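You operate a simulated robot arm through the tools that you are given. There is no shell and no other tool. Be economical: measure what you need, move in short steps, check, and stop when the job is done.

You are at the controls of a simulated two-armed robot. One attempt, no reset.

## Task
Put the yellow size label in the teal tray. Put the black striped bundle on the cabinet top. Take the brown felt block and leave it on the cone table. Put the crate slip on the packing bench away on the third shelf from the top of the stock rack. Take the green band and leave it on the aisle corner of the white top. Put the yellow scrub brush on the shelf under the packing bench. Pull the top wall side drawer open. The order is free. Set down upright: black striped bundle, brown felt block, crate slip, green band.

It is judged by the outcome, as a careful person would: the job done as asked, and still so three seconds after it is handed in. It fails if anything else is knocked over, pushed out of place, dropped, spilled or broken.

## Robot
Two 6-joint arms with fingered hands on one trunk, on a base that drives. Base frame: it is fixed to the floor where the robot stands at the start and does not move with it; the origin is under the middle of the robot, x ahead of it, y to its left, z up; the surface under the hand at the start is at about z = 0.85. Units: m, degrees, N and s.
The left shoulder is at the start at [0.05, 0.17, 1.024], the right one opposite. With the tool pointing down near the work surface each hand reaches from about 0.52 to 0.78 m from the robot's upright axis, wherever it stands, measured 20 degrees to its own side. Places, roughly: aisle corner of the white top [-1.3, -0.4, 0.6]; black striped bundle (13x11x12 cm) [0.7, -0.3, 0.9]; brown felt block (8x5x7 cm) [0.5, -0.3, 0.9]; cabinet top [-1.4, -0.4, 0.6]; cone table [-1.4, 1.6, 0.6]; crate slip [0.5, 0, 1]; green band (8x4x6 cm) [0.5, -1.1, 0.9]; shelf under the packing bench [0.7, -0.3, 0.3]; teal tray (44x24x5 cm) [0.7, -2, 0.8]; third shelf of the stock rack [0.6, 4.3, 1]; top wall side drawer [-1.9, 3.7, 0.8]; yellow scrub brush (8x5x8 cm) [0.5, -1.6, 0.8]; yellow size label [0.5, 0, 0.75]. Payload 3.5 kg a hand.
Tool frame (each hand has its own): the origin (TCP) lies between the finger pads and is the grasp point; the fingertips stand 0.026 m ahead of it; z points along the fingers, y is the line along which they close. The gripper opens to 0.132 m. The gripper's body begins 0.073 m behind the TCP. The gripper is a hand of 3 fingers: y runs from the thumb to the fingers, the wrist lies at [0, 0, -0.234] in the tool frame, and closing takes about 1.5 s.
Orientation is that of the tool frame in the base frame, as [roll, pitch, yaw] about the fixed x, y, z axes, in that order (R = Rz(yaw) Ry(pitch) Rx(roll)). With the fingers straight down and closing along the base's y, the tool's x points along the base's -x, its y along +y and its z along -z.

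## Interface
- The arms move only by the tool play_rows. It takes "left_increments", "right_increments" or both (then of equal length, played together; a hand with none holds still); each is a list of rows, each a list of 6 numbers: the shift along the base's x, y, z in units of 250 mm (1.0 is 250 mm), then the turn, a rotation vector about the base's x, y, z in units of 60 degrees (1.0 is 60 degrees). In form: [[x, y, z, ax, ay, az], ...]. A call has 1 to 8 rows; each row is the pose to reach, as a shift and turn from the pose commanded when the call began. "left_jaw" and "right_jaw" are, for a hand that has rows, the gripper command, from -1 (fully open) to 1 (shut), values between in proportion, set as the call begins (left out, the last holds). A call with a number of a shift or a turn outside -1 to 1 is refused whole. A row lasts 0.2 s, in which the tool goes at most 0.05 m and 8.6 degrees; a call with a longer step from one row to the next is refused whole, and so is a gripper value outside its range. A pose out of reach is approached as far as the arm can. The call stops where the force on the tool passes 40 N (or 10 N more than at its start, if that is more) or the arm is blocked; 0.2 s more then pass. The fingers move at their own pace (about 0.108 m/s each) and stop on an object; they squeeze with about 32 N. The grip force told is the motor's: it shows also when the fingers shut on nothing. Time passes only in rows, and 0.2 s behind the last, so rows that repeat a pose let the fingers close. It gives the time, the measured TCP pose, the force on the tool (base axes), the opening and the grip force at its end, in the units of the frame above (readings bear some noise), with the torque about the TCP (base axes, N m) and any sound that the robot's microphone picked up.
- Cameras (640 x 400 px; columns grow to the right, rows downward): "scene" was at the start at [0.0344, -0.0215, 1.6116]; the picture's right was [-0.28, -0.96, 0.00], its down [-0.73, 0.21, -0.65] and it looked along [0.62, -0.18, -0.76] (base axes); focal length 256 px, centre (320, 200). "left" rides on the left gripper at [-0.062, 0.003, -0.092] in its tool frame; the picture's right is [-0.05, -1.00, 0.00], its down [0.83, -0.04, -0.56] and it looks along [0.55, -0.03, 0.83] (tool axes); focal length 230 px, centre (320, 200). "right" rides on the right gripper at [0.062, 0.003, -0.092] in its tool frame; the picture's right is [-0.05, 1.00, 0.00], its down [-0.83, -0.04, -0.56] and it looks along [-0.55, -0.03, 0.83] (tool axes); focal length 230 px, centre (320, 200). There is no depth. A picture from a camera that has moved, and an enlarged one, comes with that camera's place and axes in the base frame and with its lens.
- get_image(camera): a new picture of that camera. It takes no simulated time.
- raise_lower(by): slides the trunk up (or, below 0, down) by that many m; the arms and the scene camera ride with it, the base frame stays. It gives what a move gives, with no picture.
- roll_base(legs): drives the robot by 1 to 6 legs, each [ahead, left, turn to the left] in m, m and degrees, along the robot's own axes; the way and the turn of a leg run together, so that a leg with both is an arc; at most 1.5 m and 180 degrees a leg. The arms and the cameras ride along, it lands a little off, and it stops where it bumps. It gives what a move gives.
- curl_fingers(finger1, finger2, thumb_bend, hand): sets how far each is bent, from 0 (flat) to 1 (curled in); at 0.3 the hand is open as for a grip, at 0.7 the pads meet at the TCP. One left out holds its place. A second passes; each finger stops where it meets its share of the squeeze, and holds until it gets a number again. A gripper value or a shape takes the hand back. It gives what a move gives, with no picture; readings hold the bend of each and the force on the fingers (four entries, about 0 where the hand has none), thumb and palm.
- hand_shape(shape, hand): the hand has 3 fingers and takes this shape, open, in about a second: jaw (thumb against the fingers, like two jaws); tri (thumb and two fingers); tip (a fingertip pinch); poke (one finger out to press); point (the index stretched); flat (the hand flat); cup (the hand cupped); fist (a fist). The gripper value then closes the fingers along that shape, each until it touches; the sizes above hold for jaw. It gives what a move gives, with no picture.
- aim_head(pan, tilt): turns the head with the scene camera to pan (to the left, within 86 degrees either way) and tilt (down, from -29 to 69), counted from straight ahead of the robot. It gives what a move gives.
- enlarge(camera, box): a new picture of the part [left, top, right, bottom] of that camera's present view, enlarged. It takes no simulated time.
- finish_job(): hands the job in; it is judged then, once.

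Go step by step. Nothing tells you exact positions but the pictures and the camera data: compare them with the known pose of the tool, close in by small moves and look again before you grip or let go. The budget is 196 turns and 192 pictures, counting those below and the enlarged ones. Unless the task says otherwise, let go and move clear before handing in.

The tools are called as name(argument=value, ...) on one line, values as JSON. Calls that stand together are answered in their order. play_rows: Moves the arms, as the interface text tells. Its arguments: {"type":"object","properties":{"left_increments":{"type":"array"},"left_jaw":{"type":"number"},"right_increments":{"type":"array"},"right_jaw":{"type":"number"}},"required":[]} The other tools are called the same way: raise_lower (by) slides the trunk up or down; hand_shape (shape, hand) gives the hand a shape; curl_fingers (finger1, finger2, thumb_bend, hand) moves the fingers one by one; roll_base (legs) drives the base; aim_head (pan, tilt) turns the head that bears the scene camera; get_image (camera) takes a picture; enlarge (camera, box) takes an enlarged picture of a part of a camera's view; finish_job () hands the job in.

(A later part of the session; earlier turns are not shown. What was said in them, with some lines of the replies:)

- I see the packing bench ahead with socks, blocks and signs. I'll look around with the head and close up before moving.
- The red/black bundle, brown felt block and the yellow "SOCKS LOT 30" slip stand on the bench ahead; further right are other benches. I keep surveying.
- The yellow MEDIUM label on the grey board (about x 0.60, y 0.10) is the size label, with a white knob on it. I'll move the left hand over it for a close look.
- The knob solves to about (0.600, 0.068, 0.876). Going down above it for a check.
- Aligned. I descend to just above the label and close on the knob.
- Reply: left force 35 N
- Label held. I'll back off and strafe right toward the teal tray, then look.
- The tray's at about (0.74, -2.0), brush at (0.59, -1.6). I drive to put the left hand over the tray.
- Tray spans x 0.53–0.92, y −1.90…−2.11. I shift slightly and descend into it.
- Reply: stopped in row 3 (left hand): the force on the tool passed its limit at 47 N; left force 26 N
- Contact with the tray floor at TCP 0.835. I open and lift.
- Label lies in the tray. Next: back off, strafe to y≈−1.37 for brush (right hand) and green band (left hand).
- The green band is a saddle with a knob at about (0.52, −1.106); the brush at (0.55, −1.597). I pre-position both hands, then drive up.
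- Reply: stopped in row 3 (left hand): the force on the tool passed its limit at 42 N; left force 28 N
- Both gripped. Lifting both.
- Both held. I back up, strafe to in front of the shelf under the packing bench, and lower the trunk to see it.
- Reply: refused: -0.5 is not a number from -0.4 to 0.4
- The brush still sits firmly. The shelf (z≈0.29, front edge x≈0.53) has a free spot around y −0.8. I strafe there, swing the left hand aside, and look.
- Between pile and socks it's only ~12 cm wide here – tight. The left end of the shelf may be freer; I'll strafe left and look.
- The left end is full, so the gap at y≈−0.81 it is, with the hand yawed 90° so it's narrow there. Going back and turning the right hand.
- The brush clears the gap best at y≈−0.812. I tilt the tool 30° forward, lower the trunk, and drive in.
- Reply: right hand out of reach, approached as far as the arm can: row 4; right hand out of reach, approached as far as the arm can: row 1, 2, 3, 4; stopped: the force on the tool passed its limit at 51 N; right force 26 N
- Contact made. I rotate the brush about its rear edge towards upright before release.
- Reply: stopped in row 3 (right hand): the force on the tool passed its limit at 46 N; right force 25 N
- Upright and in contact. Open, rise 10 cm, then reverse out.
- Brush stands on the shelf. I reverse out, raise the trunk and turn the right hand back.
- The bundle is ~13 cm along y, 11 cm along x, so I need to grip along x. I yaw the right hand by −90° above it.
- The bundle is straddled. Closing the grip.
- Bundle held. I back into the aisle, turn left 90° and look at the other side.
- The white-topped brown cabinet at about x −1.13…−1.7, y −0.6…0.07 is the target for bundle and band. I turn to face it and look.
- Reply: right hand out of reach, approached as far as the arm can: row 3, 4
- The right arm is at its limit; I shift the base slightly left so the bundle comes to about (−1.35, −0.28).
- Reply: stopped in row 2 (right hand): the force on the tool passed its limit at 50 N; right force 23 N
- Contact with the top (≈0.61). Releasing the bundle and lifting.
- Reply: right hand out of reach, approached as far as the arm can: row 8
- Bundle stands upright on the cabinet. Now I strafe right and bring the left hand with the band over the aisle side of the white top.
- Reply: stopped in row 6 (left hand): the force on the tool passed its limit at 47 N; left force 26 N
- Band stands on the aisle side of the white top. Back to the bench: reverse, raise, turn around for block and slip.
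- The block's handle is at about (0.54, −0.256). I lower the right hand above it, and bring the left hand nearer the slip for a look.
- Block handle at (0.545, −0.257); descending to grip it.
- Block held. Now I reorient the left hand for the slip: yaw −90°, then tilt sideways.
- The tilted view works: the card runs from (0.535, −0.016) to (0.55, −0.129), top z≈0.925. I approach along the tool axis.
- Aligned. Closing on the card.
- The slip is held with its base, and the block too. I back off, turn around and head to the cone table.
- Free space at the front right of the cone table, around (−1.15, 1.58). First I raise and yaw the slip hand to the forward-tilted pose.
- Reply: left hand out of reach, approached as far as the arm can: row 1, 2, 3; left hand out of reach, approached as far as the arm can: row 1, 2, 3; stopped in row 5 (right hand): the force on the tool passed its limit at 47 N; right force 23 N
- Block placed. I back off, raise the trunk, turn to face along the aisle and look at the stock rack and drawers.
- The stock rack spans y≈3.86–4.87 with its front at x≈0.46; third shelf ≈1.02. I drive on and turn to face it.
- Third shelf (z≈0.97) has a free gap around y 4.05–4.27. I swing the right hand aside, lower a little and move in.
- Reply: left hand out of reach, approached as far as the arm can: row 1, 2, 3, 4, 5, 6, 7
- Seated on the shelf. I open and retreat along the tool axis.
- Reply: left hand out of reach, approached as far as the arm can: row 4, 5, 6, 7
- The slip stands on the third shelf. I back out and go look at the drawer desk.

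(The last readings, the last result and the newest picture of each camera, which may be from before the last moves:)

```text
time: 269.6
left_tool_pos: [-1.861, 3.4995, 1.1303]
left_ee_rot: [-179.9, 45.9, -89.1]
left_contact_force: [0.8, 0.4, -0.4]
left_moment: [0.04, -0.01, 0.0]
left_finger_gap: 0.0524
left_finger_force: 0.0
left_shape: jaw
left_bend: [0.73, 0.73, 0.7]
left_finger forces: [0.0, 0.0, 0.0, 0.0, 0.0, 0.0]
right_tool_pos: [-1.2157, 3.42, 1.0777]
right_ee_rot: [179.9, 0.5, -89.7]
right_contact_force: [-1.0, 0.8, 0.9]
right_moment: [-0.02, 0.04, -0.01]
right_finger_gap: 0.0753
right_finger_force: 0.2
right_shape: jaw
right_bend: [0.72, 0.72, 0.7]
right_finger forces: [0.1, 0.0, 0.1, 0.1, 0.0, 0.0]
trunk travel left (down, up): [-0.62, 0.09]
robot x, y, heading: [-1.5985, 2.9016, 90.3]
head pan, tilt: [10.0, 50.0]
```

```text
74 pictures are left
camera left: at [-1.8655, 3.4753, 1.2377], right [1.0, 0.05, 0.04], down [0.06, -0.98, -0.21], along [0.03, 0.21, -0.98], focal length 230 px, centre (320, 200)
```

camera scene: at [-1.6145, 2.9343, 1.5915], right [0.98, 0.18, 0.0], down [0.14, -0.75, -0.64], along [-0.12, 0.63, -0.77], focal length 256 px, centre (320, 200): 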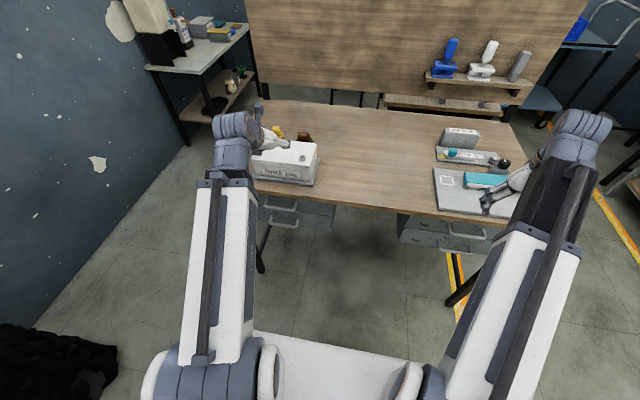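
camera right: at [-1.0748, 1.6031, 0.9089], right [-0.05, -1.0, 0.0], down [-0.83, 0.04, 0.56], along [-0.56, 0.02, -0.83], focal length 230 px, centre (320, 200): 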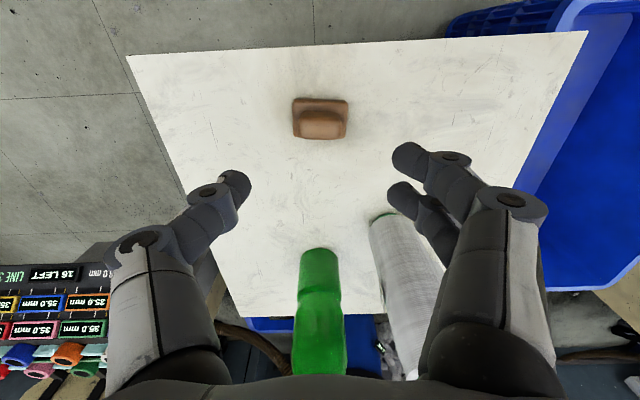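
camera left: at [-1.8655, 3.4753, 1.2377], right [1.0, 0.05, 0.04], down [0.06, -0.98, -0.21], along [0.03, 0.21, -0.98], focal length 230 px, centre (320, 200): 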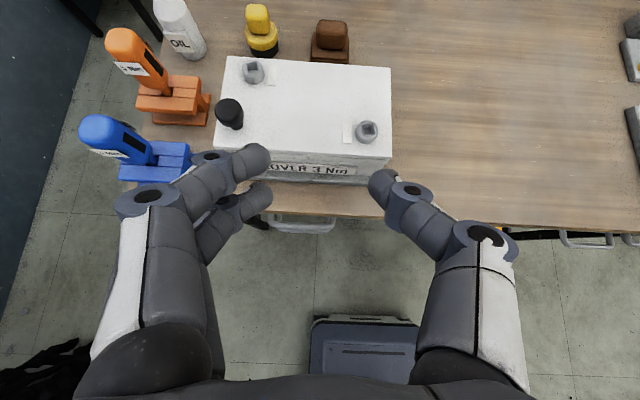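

The wall-side pedestal's top bar handle is around (−1.89, 3.515, ~0.77). For room to back up I strafe right, then orient the left hand to point forward with a vertical grip.

roll_base(legs=[[0, -0.38, 0]])

play_rows(left_increments=[[-0.15, -0.08, -0.05, 0.12, 0, 0], [-0.3, -0.16, -0.1, 0.24, 0, 0], [-0.45, -0.24, -0.15, 0.36, 0, 0], [-0.6, -0.32, -0.2, 0.48, 0, 0], [-0.75, -0.4, -0.25, 0.6, 0, 0], [-0.9, -0.48, -0.3, 0.73, 0, 0]])

get_image(camera="scene")

```text
time: 272.0
left_tool_pos: [-1.4822, 3.5021, 1.1295]
left_ee_rot: [-180.0, 45.9, -89.3]
left_contact_force: [0.1, -0.3, 0.4]
left_moment: [-0.03, 0.02, -0.01]
left_finger_gap: 0.0525
left_finger_force: 0.0
left_shape: jaw
left_bend: [0.73, 0.73, 0.7]
left_finger forces: [0.0, 0.0, 0.0, 0.1, 0.0, 0.0]
right_tool_pos: [-0.8369, 3.4207, 1.0774]
right_ee_rot: [179.7, 0.6, -89.9]
right_contact_force: [-0.2, -0.5, 0.2]
right_moment: [0.0, -0.01, -0.03]
right_finger_gap: 0.0755
right_finger_force: 0.0
right_shape: jaw
right_bend: [0.72, 0.72, 0.7]
right_finger forces: [0.0, 0.1, 0.0, 0.0, 0.0, 0.1]
trunk travel left (down, up): [-0.62, 0.09]
robot x, y, heading: [-1.2246, 2.9021, 89.8]
head pan, tilt: [10.0, 50.0]
```

```text
time: 273.4
left_tool_pos: [-1.7465, 3.4038, 1.0486]
left_ee_rot: [-116.9, 89.5, -26.4]
left_contact_force: [-0.5, -0.1, 0.0]
left_moment: [0.02, 0.0, -0.03]
left_finger_gap: 0.0525
left_finger_force: 0.1
left_shape: jaw
left_bend: [0.73, 0.73, 0.7]
left_finger forces: [0.1, 0.0, 0.1, 0.1, 0.1, 0.0]
left hand out of reach, approached as far as the arm can: row 1, 2, 3, 4, 5, 6
right_tool_pos: [-0.8367, 3.4194, 1.0769]
right_ee_rot: [179.8, 0.5, -89.9]
right_contact_force: [-0.1, 0.1, -0.4]
right_moment: [0.0, 0.01, 0.0]
right_finger_gap: 0.0755
right_finger_force: 0.0
right_shape: jaw
right_bend: [0.72, 0.72, 0.7]
right_finger forces: [0.0, 0.0, 0.0, 0.0, 0.0, 0.0]
trunk travel left (down, up): [-0.62, 0.09]
robot x, y, heading: [-1.2234, 2.8999, 90.0]
head pan, tilt: [10.0, 50.0]
```

```text
73 pictures are left
camera scene: at [-1.2371, 2.9357, 1.5915], right [0.98, 0.18, 0.0], down [0.13, -0.75, -0.64], along [-0.11, 0.63, -0.77], focal length 256 px, centre (320, 200)
```

scene: 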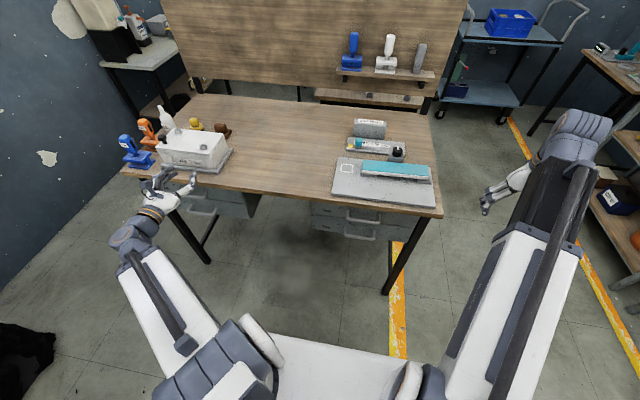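

raise_lower(by=-0.25)

play_rows(left_increments=[[-0.07, -0.03, 0, 0, 0.14, 0], [-0.14, -0.06, 0, 0, 0.28, 0], [-0.21, -0.1, 0, 0, 0.42, 0], [-0.28, -0.14, 0, 0, 0.56, 0], [-0.35, -0.18, 0, 0, 0.7, 0], [-0.42, -0.2, 0, 0, 0.84, 0], [-0.49, -0.2, 0, 0, 0.98, 0]])

get_image(camera="left")

get_image(camera="scene")

```text
time: 276.0
left_tool_pos: [-1.7466, 3.4054, 0.7979]
left_ee_rot: [-123.3, 89.3, -32.9]
left_contact_force: [0.1, 0.1, 0.2]
left_moment: [-0.01, 0.02, 0.01]
left_finger_gap: 0.0525
left_finger_force: 0.1
left_shape: jaw
left_bend: [0.73, 0.73, 0.7]
left_finger forces: [0.0, 0.0, 0.0, 0.1, 0.1, 0.1]
right_tool_pos: [-0.8365, 3.4202, 0.8277]
right_ee_rot: [179.9, 0.5, -90.0]
right_contact_force: [-0.4, 0.2, 0.5]
right_moment: [0.01, 0.03, 0.01]
right_finger_gap: 0.076
right_finger_force: 0.1
right_shape: jaw
right_bend: [0.72, 0.72, 0.7]
right_finger forces: [0.0, 0.0, 0.0, 0.1, 0.0, 0.1]
trunk travel left (down, up): [-0.37, 0.34]
robot x, y, heading: [-1.2205, 2.9044, 90.1]
head pan, tilt: [10.0, 50.0]
```

```text
time: 277.6
left_tool_pos: [-1.869, 3.355, 0.7972]
left_ee_rot: [90.0, 31.5, -179.7]
left_contact_force: [0.5, -0.7, 0.2]
left_moment: [0.0, -0.01, 0.0]
left_finger_gap: 0.0523
left_finger_force: 0.1
left_shape: jaw
left_bend: [0.73, 0.73, 0.7]
left_finger forces: [0.1, 0.0, 0.1, 0.0, 0.1, 0.0]
right_tool_pos: [-0.8366, 3.4202, 0.8266]
right_ee_rot: [179.9, 0.5, -89.9]
right_contact_force: [0.4, 0.2, 0.7]
right_moment: [0.01, 0.0, -0.03]
right_finger_gap: 0.0754
right_finger_force: 0.1
right_shape: jaw
right_bend: [0.72, 0.72, 0.7]
right_finger forces: [0.0, 0.1, 0.0, 0.0, 0.0, 0.0]
trunk travel left (down, up): [-0.37, 0.34]
robot x, y, heading: [-1.2211, 2.8936, 90.0]
head pan, tilt: [10.0, 50.0]
```

```text
72 pictures are left
camera left: at [-1.8185, 3.2629, 0.8319], right [0.57, 0.01, -0.82], down [-0.68, -0.56, -0.47], along [-0.46, 0.83, -0.31], focal length 230 px, centre (320, 200)
```

left: 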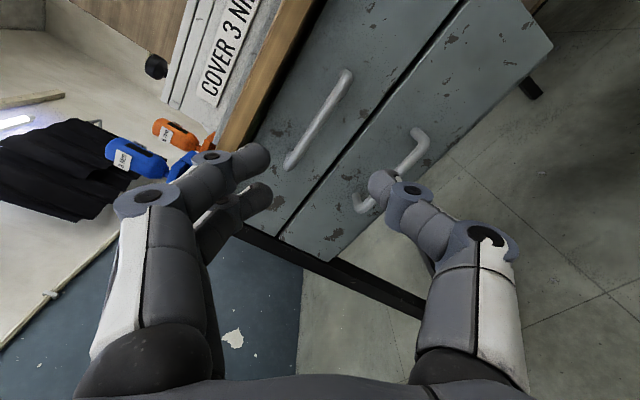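

```text
71 pictures are left
camera scene: at [-1.2369, 2.9359, 1.3414], right [0.98, 0.18, 0.0], down [0.13, -0.75, -0.64], along [-0.11, 0.63, -0.77], focal length 256 px, centre (320, 200)
```

scene: 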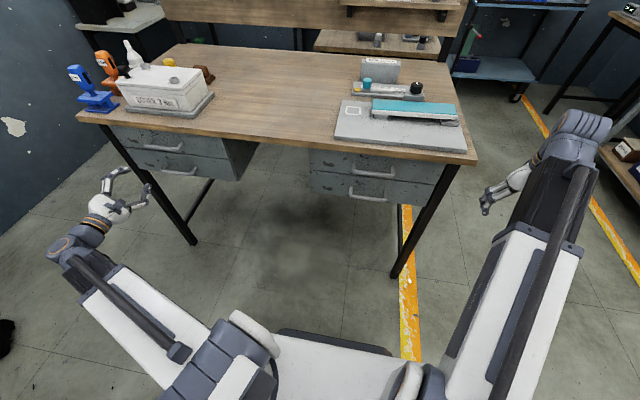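

The top handle is at about (−1.88, 3.52, 0.796). I finish the roll and align.

play_rows(left_increments=[[-0.02, 0, 0, 0, 0.14, 0], [-0.04, 0.0, 0, 0, 0.28, 0], [-0.05, 0.05, 0, 0, 0.42, 0], [-0.05, 0.12, 0, 0, 0.52, 0]])

get_image(camera="left")

enlarge(camera="scene", box=[60, 80, 260, 220])

```text
time: 278.6
left_tool_pos: [-1.8816, 3.3863, 0.7975]
left_ee_rot: [89.6, 0.3, -179.6]
left_contact_force: [-0.5, -1.0, 0.3]
left_moment: [0.0, 0.02, -0.01]
left_finger_gap: 0.0525
left_finger_force: 0.0
left_shape: jaw
left_bend: [0.73, 0.73, 0.7]
left_finger forces: [0.0, 0.1, 0.1, 0.0, 0.1, 0.0]
right_tool_pos: [-0.8371, 3.4196, 0.8273]
right_ee_rot: [179.8, 0.5, -89.8]
right_contact_force: [-0.2, 0.6, -0.1]
right_moment: [-0.01, 0.02, -0.02]
right_finger_gap: 0.0757
right_finger_force: 0.2
right_shape: jaw
right_bend: [0.72, 0.72, 0.7]
right_finger forces: [0.1, 0.0, 0.1, 0.1, 0.1, 0.0]
trunk travel left (down, up): [-0.37, 0.34]
robot x, y, heading: [-1.2213, 2.9019, 90.0]
head pan, tilt: [10.0, 50.0]
```

```text
70 pictures are left
camera left: at [-1.8205, 3.2936, 0.8012], right [0.06, 0.01, -1.0], down [-0.83, -0.56, -0.05], along [-0.56, 0.83, -0.03], focal length 230 px, centre (320, 200)
```

left: 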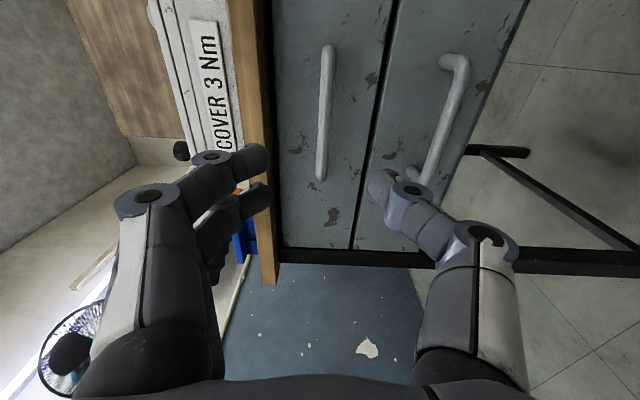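

```text
2.86 times, centred on (160, 150) of scene
camera zoom: at [-1.2369, 2.9358, 1.3414], right [0.98, 0.18, 0.0], down [0.13, -0.75, -0.64], along [-0.11, 0.63, -0.77], focal length 731 px, centre (777, 343)
```

zoom: 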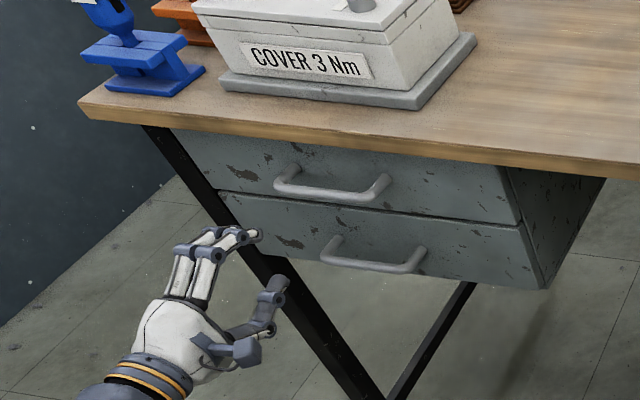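

Handle aligned with the TCP. Narrowing the jaw a bit and moving forward onto the bar.

play_rows(left_increments=[[0, 0.1, -0.01, 0, 0, 0], [0, 0.2, -0.012, 0, 0, 0], [0, 0.3, -0.012, 0, 0, 0], [0, 0.38, -0.012, 0, 0, 0]], left_jaw=0.35)

get_image(camera="left")

enlarge(camera="scene", box=[60, 80, 260, 220])

```text
time: 279.6
left_tool_pos: [-1.8802, 3.4812, 0.796]
left_ee_rot: [89.5, 0.4, -179.6]
left_contact_force: [0.7, 0.2, -0.3]
left_moment: [0.0, 0.01, 0.0]
left_finger_gap: 0.0432
left_finger_force: 0.0
left_shape: jaw
left_bend: [0.73, 0.73, 0.7]
left_finger forces: [0.1, 0.0, 0.1, 0.1, 0.1, 0.0]
right_tool_pos: [-0.8373, 3.4206, 0.8277]
right_ee_rot: [179.9, 0.5, -89.9]
right_contact_force: [-0.2, 0.0, -0.4]
right_moment: [0.02, -0.01, 0.01]
right_finger_gap: 0.0759
right_finger_force: 0.0
right_shape: jaw
right_bend: [0.72, 0.72, 0.7]
right_finger forces: [0.1, 0.1, 0.0, 0.1, 0.0, 0.0]
trunk travel left (down, up): [-0.37, 0.34]
robot x, y, heading: [-1.2226, 2.8981, 90.2]
head pan, tilt: [10.0, 50.0]
```

```text
68 pictures are left
camera left: at [-1.8202, 3.3889, 0.7986], right [0.06, 0.01, -1.0], down [-0.83, -0.56, -0.05], along [-0.56, 0.83, -0.03], focal length 230 px, centre (320, 200)
```

left: 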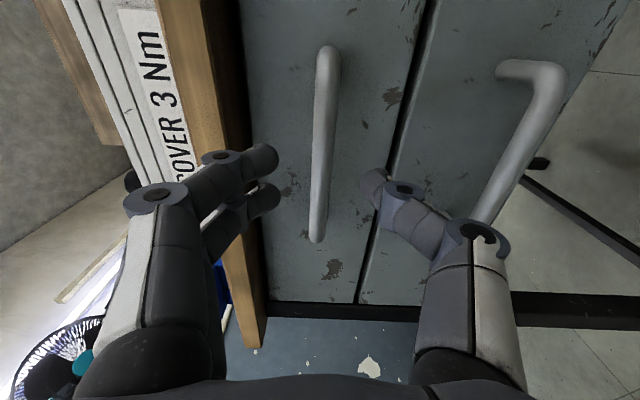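

```text
2.86 times, centred on (160, 150) of scene
camera zoom: at [-1.2369, 2.9359, 1.3414], right [0.98, 0.18, 0.0], down [0.13, -0.75, -0.64], along [-0.11, 0.63, -0.77], focal length 731 px, centre (777, 343)
```

zoom: 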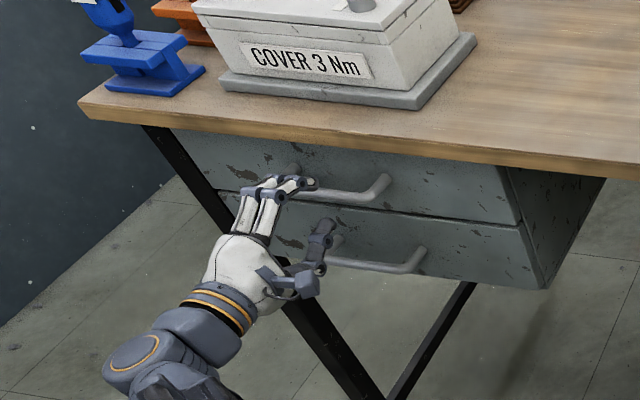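

play_rows(left_increments=[[0, 0.06, 0, 0, 0, 0], [0, 0.11, -0.004, 0, 0, 0], [0, 0.11, -0.004, 0, 0, 0]])

play_rows(left_increments=[[0, 0, 0, 0, 0, 0], [0, 0, 0, 0, 0, 0], [0, 0, 0, 0, 0, 0], [0, 0, 0, 0, 0, 0], [0, 0, 0, 0, 0, 0]], left_jaw=1)

get_image(camera="left")

```text
time: 280.4
left_tool_pos: [-1.8818, 3.5095, 0.7954]
left_ee_rot: [89.6, 0.5, -179.7]
left_contact_force: [-0.2, 0.4, 0.4]
left_moment: [-0.04, 0.01, 0.01]
left_finger_gap: 0.043
left_finger_force: 0.1
left_shape: jaw
left_bend: [0.73, 0.73, 0.7]
left_finger forces: [0.0, 0.0, 0.0, 0.1, 0.0, 0.0]
right_tool_pos: [-0.8361, 3.4205, 0.8282]
right_ee_rot: [180.0, 0.5, -90.0]
right_contact_force: [0.5, -0.3, 0.7]
right_moment: [0.01, -0.02, -0.01]
right_finger_gap: 0.0756
right_finger_force: 0.0
right_shape: jaw
right_bend: [0.72, 0.72, 0.7]
right_finger forces: [0.1, 0.1, 0.0, 0.0, 0.0, 0.1]
trunk travel left (down, up): [-0.37, 0.34]
robot x, y, heading: [-1.2216, 2.8985, 90.1]
head pan, tilt: [10.0, 50.0]
```

```text
time: 281.6
left_tool_pos: [-1.88, 3.5098, 0.7947]
left_ee_rot: [89.7, 0.5, -179.8]
left_contact_force: [0.6, 0.5, -5.7]
left_moment: [0.0, 0.03, 0.03]
left_finger_gap: 0.0
left_finger_force: 31.4
left_shape: jaw
left_bend: [0.7, 0.7, 0.73]
left_finger forces: [0.0, 0.1, 0.1, 0.0, 0.0, 0.1]
right_tool_pos: [-0.837, 3.4209, 0.8269]
right_ee_rot: [179.9, 0.5, -89.8]
right_contact_force: [0.5, 0.3, 0.3]
right_moment: [0.0, 0.01, -0.01]
right_finger_gap: 0.0756
right_finger_force: 0.1
right_shape: jaw
right_bend: [0.72, 0.72, 0.7]
right_finger forces: [0.1, 0.0, 0.0, 0.0, 0.0, 0.0]
trunk travel left (down, up): [-0.37, 0.34]
robot x, y, heading: [-1.2244, 2.9022, 90.1]
head pan, tilt: [10.0, 50.0]
```

```text
66 pictures are left
camera left: at [-1.8198, 3.418, 0.7971], right [0.06, 0.01, -1.0], down [-0.83, -0.56, -0.05], along [-0.56, 0.83, -0.03], focal length 230 px, centre (320, 200)
```

left: 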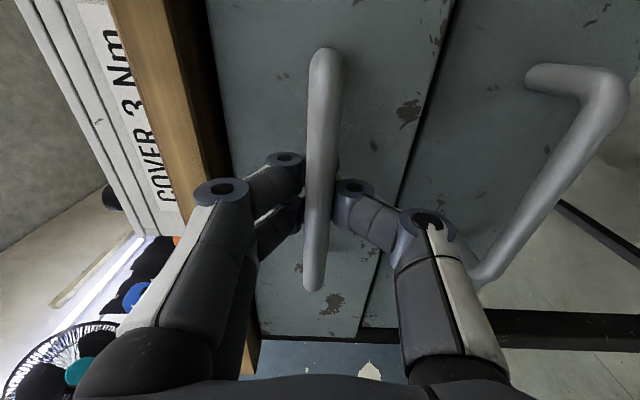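

The fingers have closed around/behind the bar. I pull gently with the arm first.

play_rows(left_increments=[[0, -0.06, 0, 0, 0, 0], [0, -0.12, 0, 0, 0, 0], [0, -0.18, 0, 0, 0, 0], [0, -0.24, 0, 0, 0, 0], [0, -0.3, 0, 0, 0, 0]])

get_image(camera="scene")

get_image(camera="left")

```text
time: 282.8
left_tool_pos: [-1.8801, 3.4328, 0.7938]
left_ee_rot: [89.7, 0.6, -179.7]
left_contact_force: [-1.0, 0.4, -3.9]
left_moment: [0.04, 0.01, 0.02]
left_finger_gap: 0.0
left_finger_force: 31.8
left_shape: jaw
left_bend: [0.7, 0.7, 0.73]
left_finger forces: [0.0, 0.1, 0.0, 0.0, 0.0, 0.1]
right_tool_pos: [-0.837, 3.4208, 0.8279]
right_ee_rot: [179.9, 0.5, -89.9]
right_contact_force: [-0.1, 0.2, 0.1]
right_moment: [-0.03, -0.02, 0.0]
right_finger_gap: 0.0755
right_finger_force: 0.1
right_shape: jaw
right_bend: [0.72, 0.72, 0.7]
right_finger forces: [0.1, 0.0, 0.1, 0.1, 0.0, 0.0]
trunk travel left (down, up): [-0.37, 0.34]
robot x, y, heading: [-1.2211, 2.9007, 90.4]
head pan, tilt: [10.0, 50.0]
```

```text
65 pictures are left
camera scene: at [-1.2373, 2.9362, 1.3414], right [0.98, 0.18, 0.0], down [0.14, -0.75, -0.64], along [-0.11, 0.63, -0.77], focal length 256 px, centre (320, 200)
```

scene: 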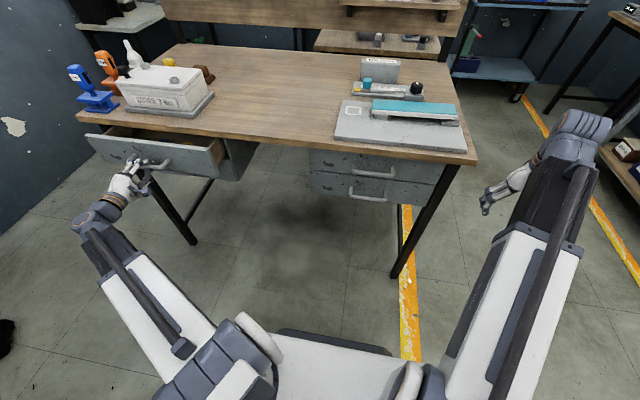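

```text
64 pictures are left
camera left: at [-1.8194, 3.3404, 0.7968], right [0.06, 0.01, -1.0], down [-0.83, -0.56, -0.05], along [-0.56, 0.83, -0.03], focal length 230 px, centre (320, 200)
```

left: 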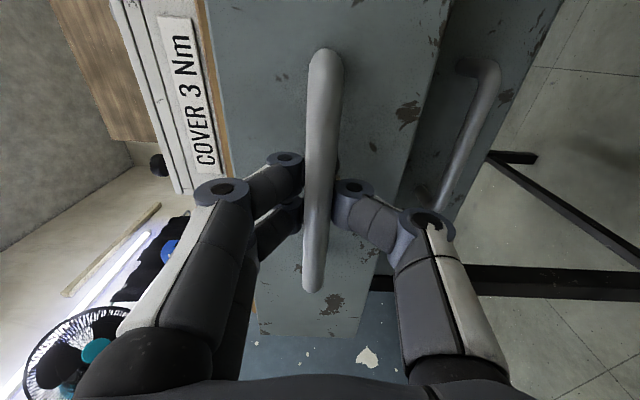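

The drawer is opening. I pull further by backing the base.

roll_base(legs=[[-0.15, 0, 0]])

get_image(camera="scene")

```text
time: 284.2
left_tool_pos: [-1.881, 3.2831, 0.7939]
left_ee_rot: [89.6, 0.6, -179.8]
left_contact_force: [-0.7, 0.6, -2.2]
left_moment: [0.01, -0.01, 0.0]
left_finger_gap: 0.0001
left_finger_force: 31.8
left_shape: jaw
left_bend: [0.7, 0.7, 0.73]
left_finger forces: [0.1, 0.0, 0.0, 0.0, 1.8, 0.0]
right_tool_pos: [-0.8369, 3.2695, 0.8276]
right_ee_rot: [179.8, 0.5, -90.0]
right_contact_force: [-0.5, 0.1, 0.0]
right_moment: [0.01, 0.01, 0.0]
right_finger_gap: 0.0757
right_finger_force: 0.1
right_shape: jaw
right_bend: [0.72, 0.72, 0.7]
right_finger forces: [0.1, 0.0, 0.1, 0.0, 0.0, 0.1]
trunk travel left (down, up): [-0.37, 0.34]
robot x, y, heading: [-1.2235, 2.7518, 90.0]
head pan, tilt: [10.0, 50.0]
```

```text
63 pictures are left
camera scene: at [-1.2367, 2.7863, 1.3415], right [0.98, 0.18, 0.0], down [0.13, -0.75, -0.64], along [-0.11, 0.63, -0.77], focal length 256 px, centre (320, 200)
```

scene: 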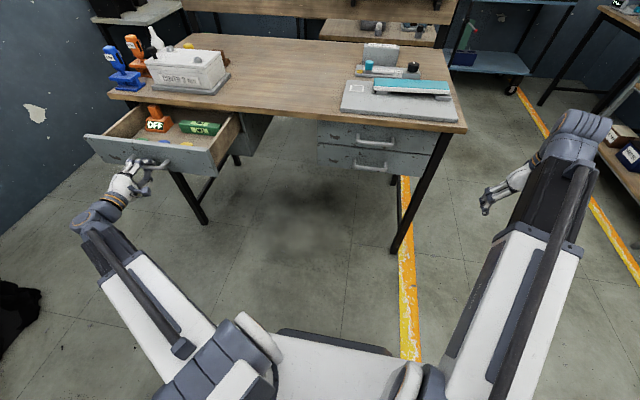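

Open about 22 cm. A little more with the force-limited arm, then release.

play_rows(left_increments=[[0, -0.05, 0, 0, 0, 0], [0, -0.1, 0, 0, 0, 0], [0, -0.14, 0, 0, 0, 0]])

play_rows(left_increments=[[0, 0, 0, 0, 0, 0], [0, 0, 0, 0, 0, 0], [0, 0, 0, 0, 0, 0], [0, -0.08, 0, 0, 0, 0], [0, -0.2, 0, 0, 0, 0], [0, -0.35, 0, 0, 0, 0]], left_jaw=0.3)

get_image(camera="scene")

get_image(camera="left")

```text
time: 285.0
left_tool_pos: [-1.8797, 3.2515, 0.7938]
left_ee_rot: [89.6, 0.5, -179.8]
left_contact_force: [-3.3, 22.6, -1.3]
left_moment: [0.0, -0.02, 0.0]
left_finger_gap: 0.0001
left_finger_force: 32.6
left_shape: jaw
left_bend: [0.7, 0.7, 0.72]
left_finger forces: [0.0, 0.0, 0.0, 0.0, 34.7, 0.0]
right_tool_pos: [-0.8352, 3.2709, 0.8266]
right_ee_rot: [179.8, 0.4, -90.0]
right_contact_force: [-0.9, -0.4, -0.3]
right_moment: [-0.01, 0.03, -0.02]
right_finger_gap: 0.0754
right_finger_force: 0.1
right_shape: jaw
right_bend: [0.72, 0.72, 0.7]
right_finger forces: [0.1, 0.0, 0.0, 0.1, 0.0, 0.0]
trunk travel left (down, up): [-0.37, 0.34]
robot x, y, heading: [-1.2243, 2.7512, 89.9]
head pan, tilt: [10.0, 50.0]
```

```text
time: 286.4
left_tool_pos: [-1.8789, 3.1599, 0.7954]
left_ee_rot: [89.7, 0.4, -179.9]
left_contact_force: [-0.1, 0.3, 0.2]
left_moment: [0.0, 0.0, -0.01]
left_finger_gap: 0.046
left_finger_force: 0.0
left_shape: jaw
left_bend: [0.73, 0.73, 0.7]
left_finger forces: [0.0, 0.0, 0.0, 0.0, 0.0, 0.0]
right_tool_pos: [-0.8347, 3.2699, 0.8262]
right_ee_rot: [179.8, 0.6, -90.0]
right_contact_force: [0.2, 0.2, 0.7]
right_moment: [-0.03, -0.01, 0.03]
right_finger_gap: 0.0758
right_finger_force: 0.1
right_shape: jaw
right_bend: [0.72, 0.72, 0.7]
right_finger forces: [0.1, 0.1, 0.1, 0.0, 0.0, 0.0]
trunk travel left (down, up): [-0.37, 0.34]
robot x, y, heading: [-1.2237, 2.7493, 89.9]
head pan, tilt: [10.0, 50.0]
```

```text
62 pictures are left
camera scene: at [-1.2365, 2.7861, 1.3414], right [0.98, 0.17, 0.0], down [0.13, -0.75, -0.64], along [-0.11, 0.63, -0.77], focal length 256 px, centre (320, 200)
```

scene: 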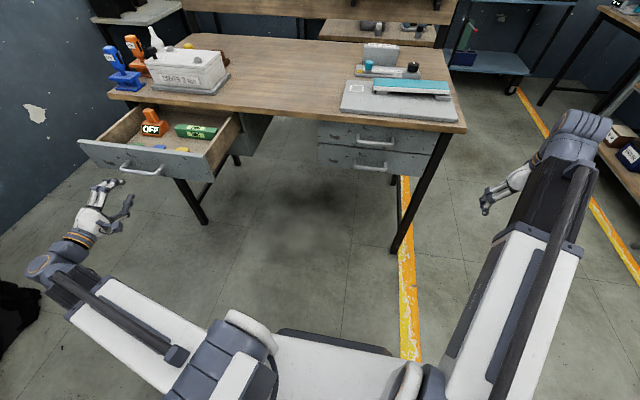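

```text
61 pictures are left
camera left: at [-1.8179, 3.0688, 0.7979], right [0.06, 0.01, -1.0], down [-0.83, -0.56, -0.05], along [-0.56, 0.83, -0.03], focal length 230 px, centre (320, 200)
```

left: 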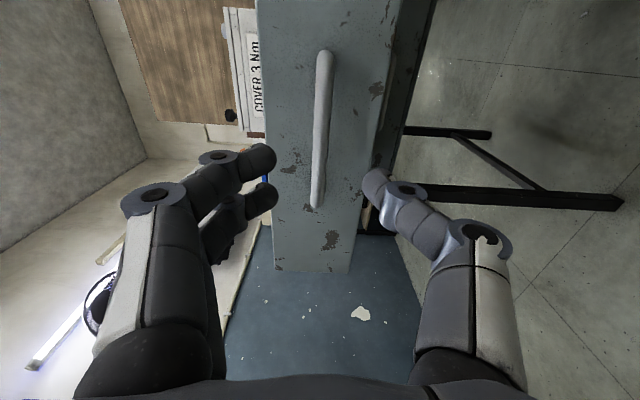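

Everything is placed and the drawer is open to its stop with both hands clear, so I hand the job in.

finish_job()

```text
The job is handed in.
```

I've handed the job in with all seven tasks done; each result was checked by camera right after the move.

- **Yellow size label:** it is in the teal tray.
- **Black striped bundle:** it stands upright on the cabinet top.
- **Brown felt block:** it stands upright on the cone table.
- **Crate slip:** it stands upright on the third shelf from the top of the stock rack, turned side-on to the aisle.
- **Green band:** it stands upright on the aisle side of the white top. I took "aisle corner" to mean the aisle-side part around [-1.22, -0.46], so it is not hard against a corner.
- **Yellow scrub brush:** it stands on the shelf under the packing bench, in the gap between the flat socks and the maroon pile.
- **Top wall side drawer:** it is pulled open about 25 cm, which felt like its stop.

I saw nothing else knocked over or pushed out of place.
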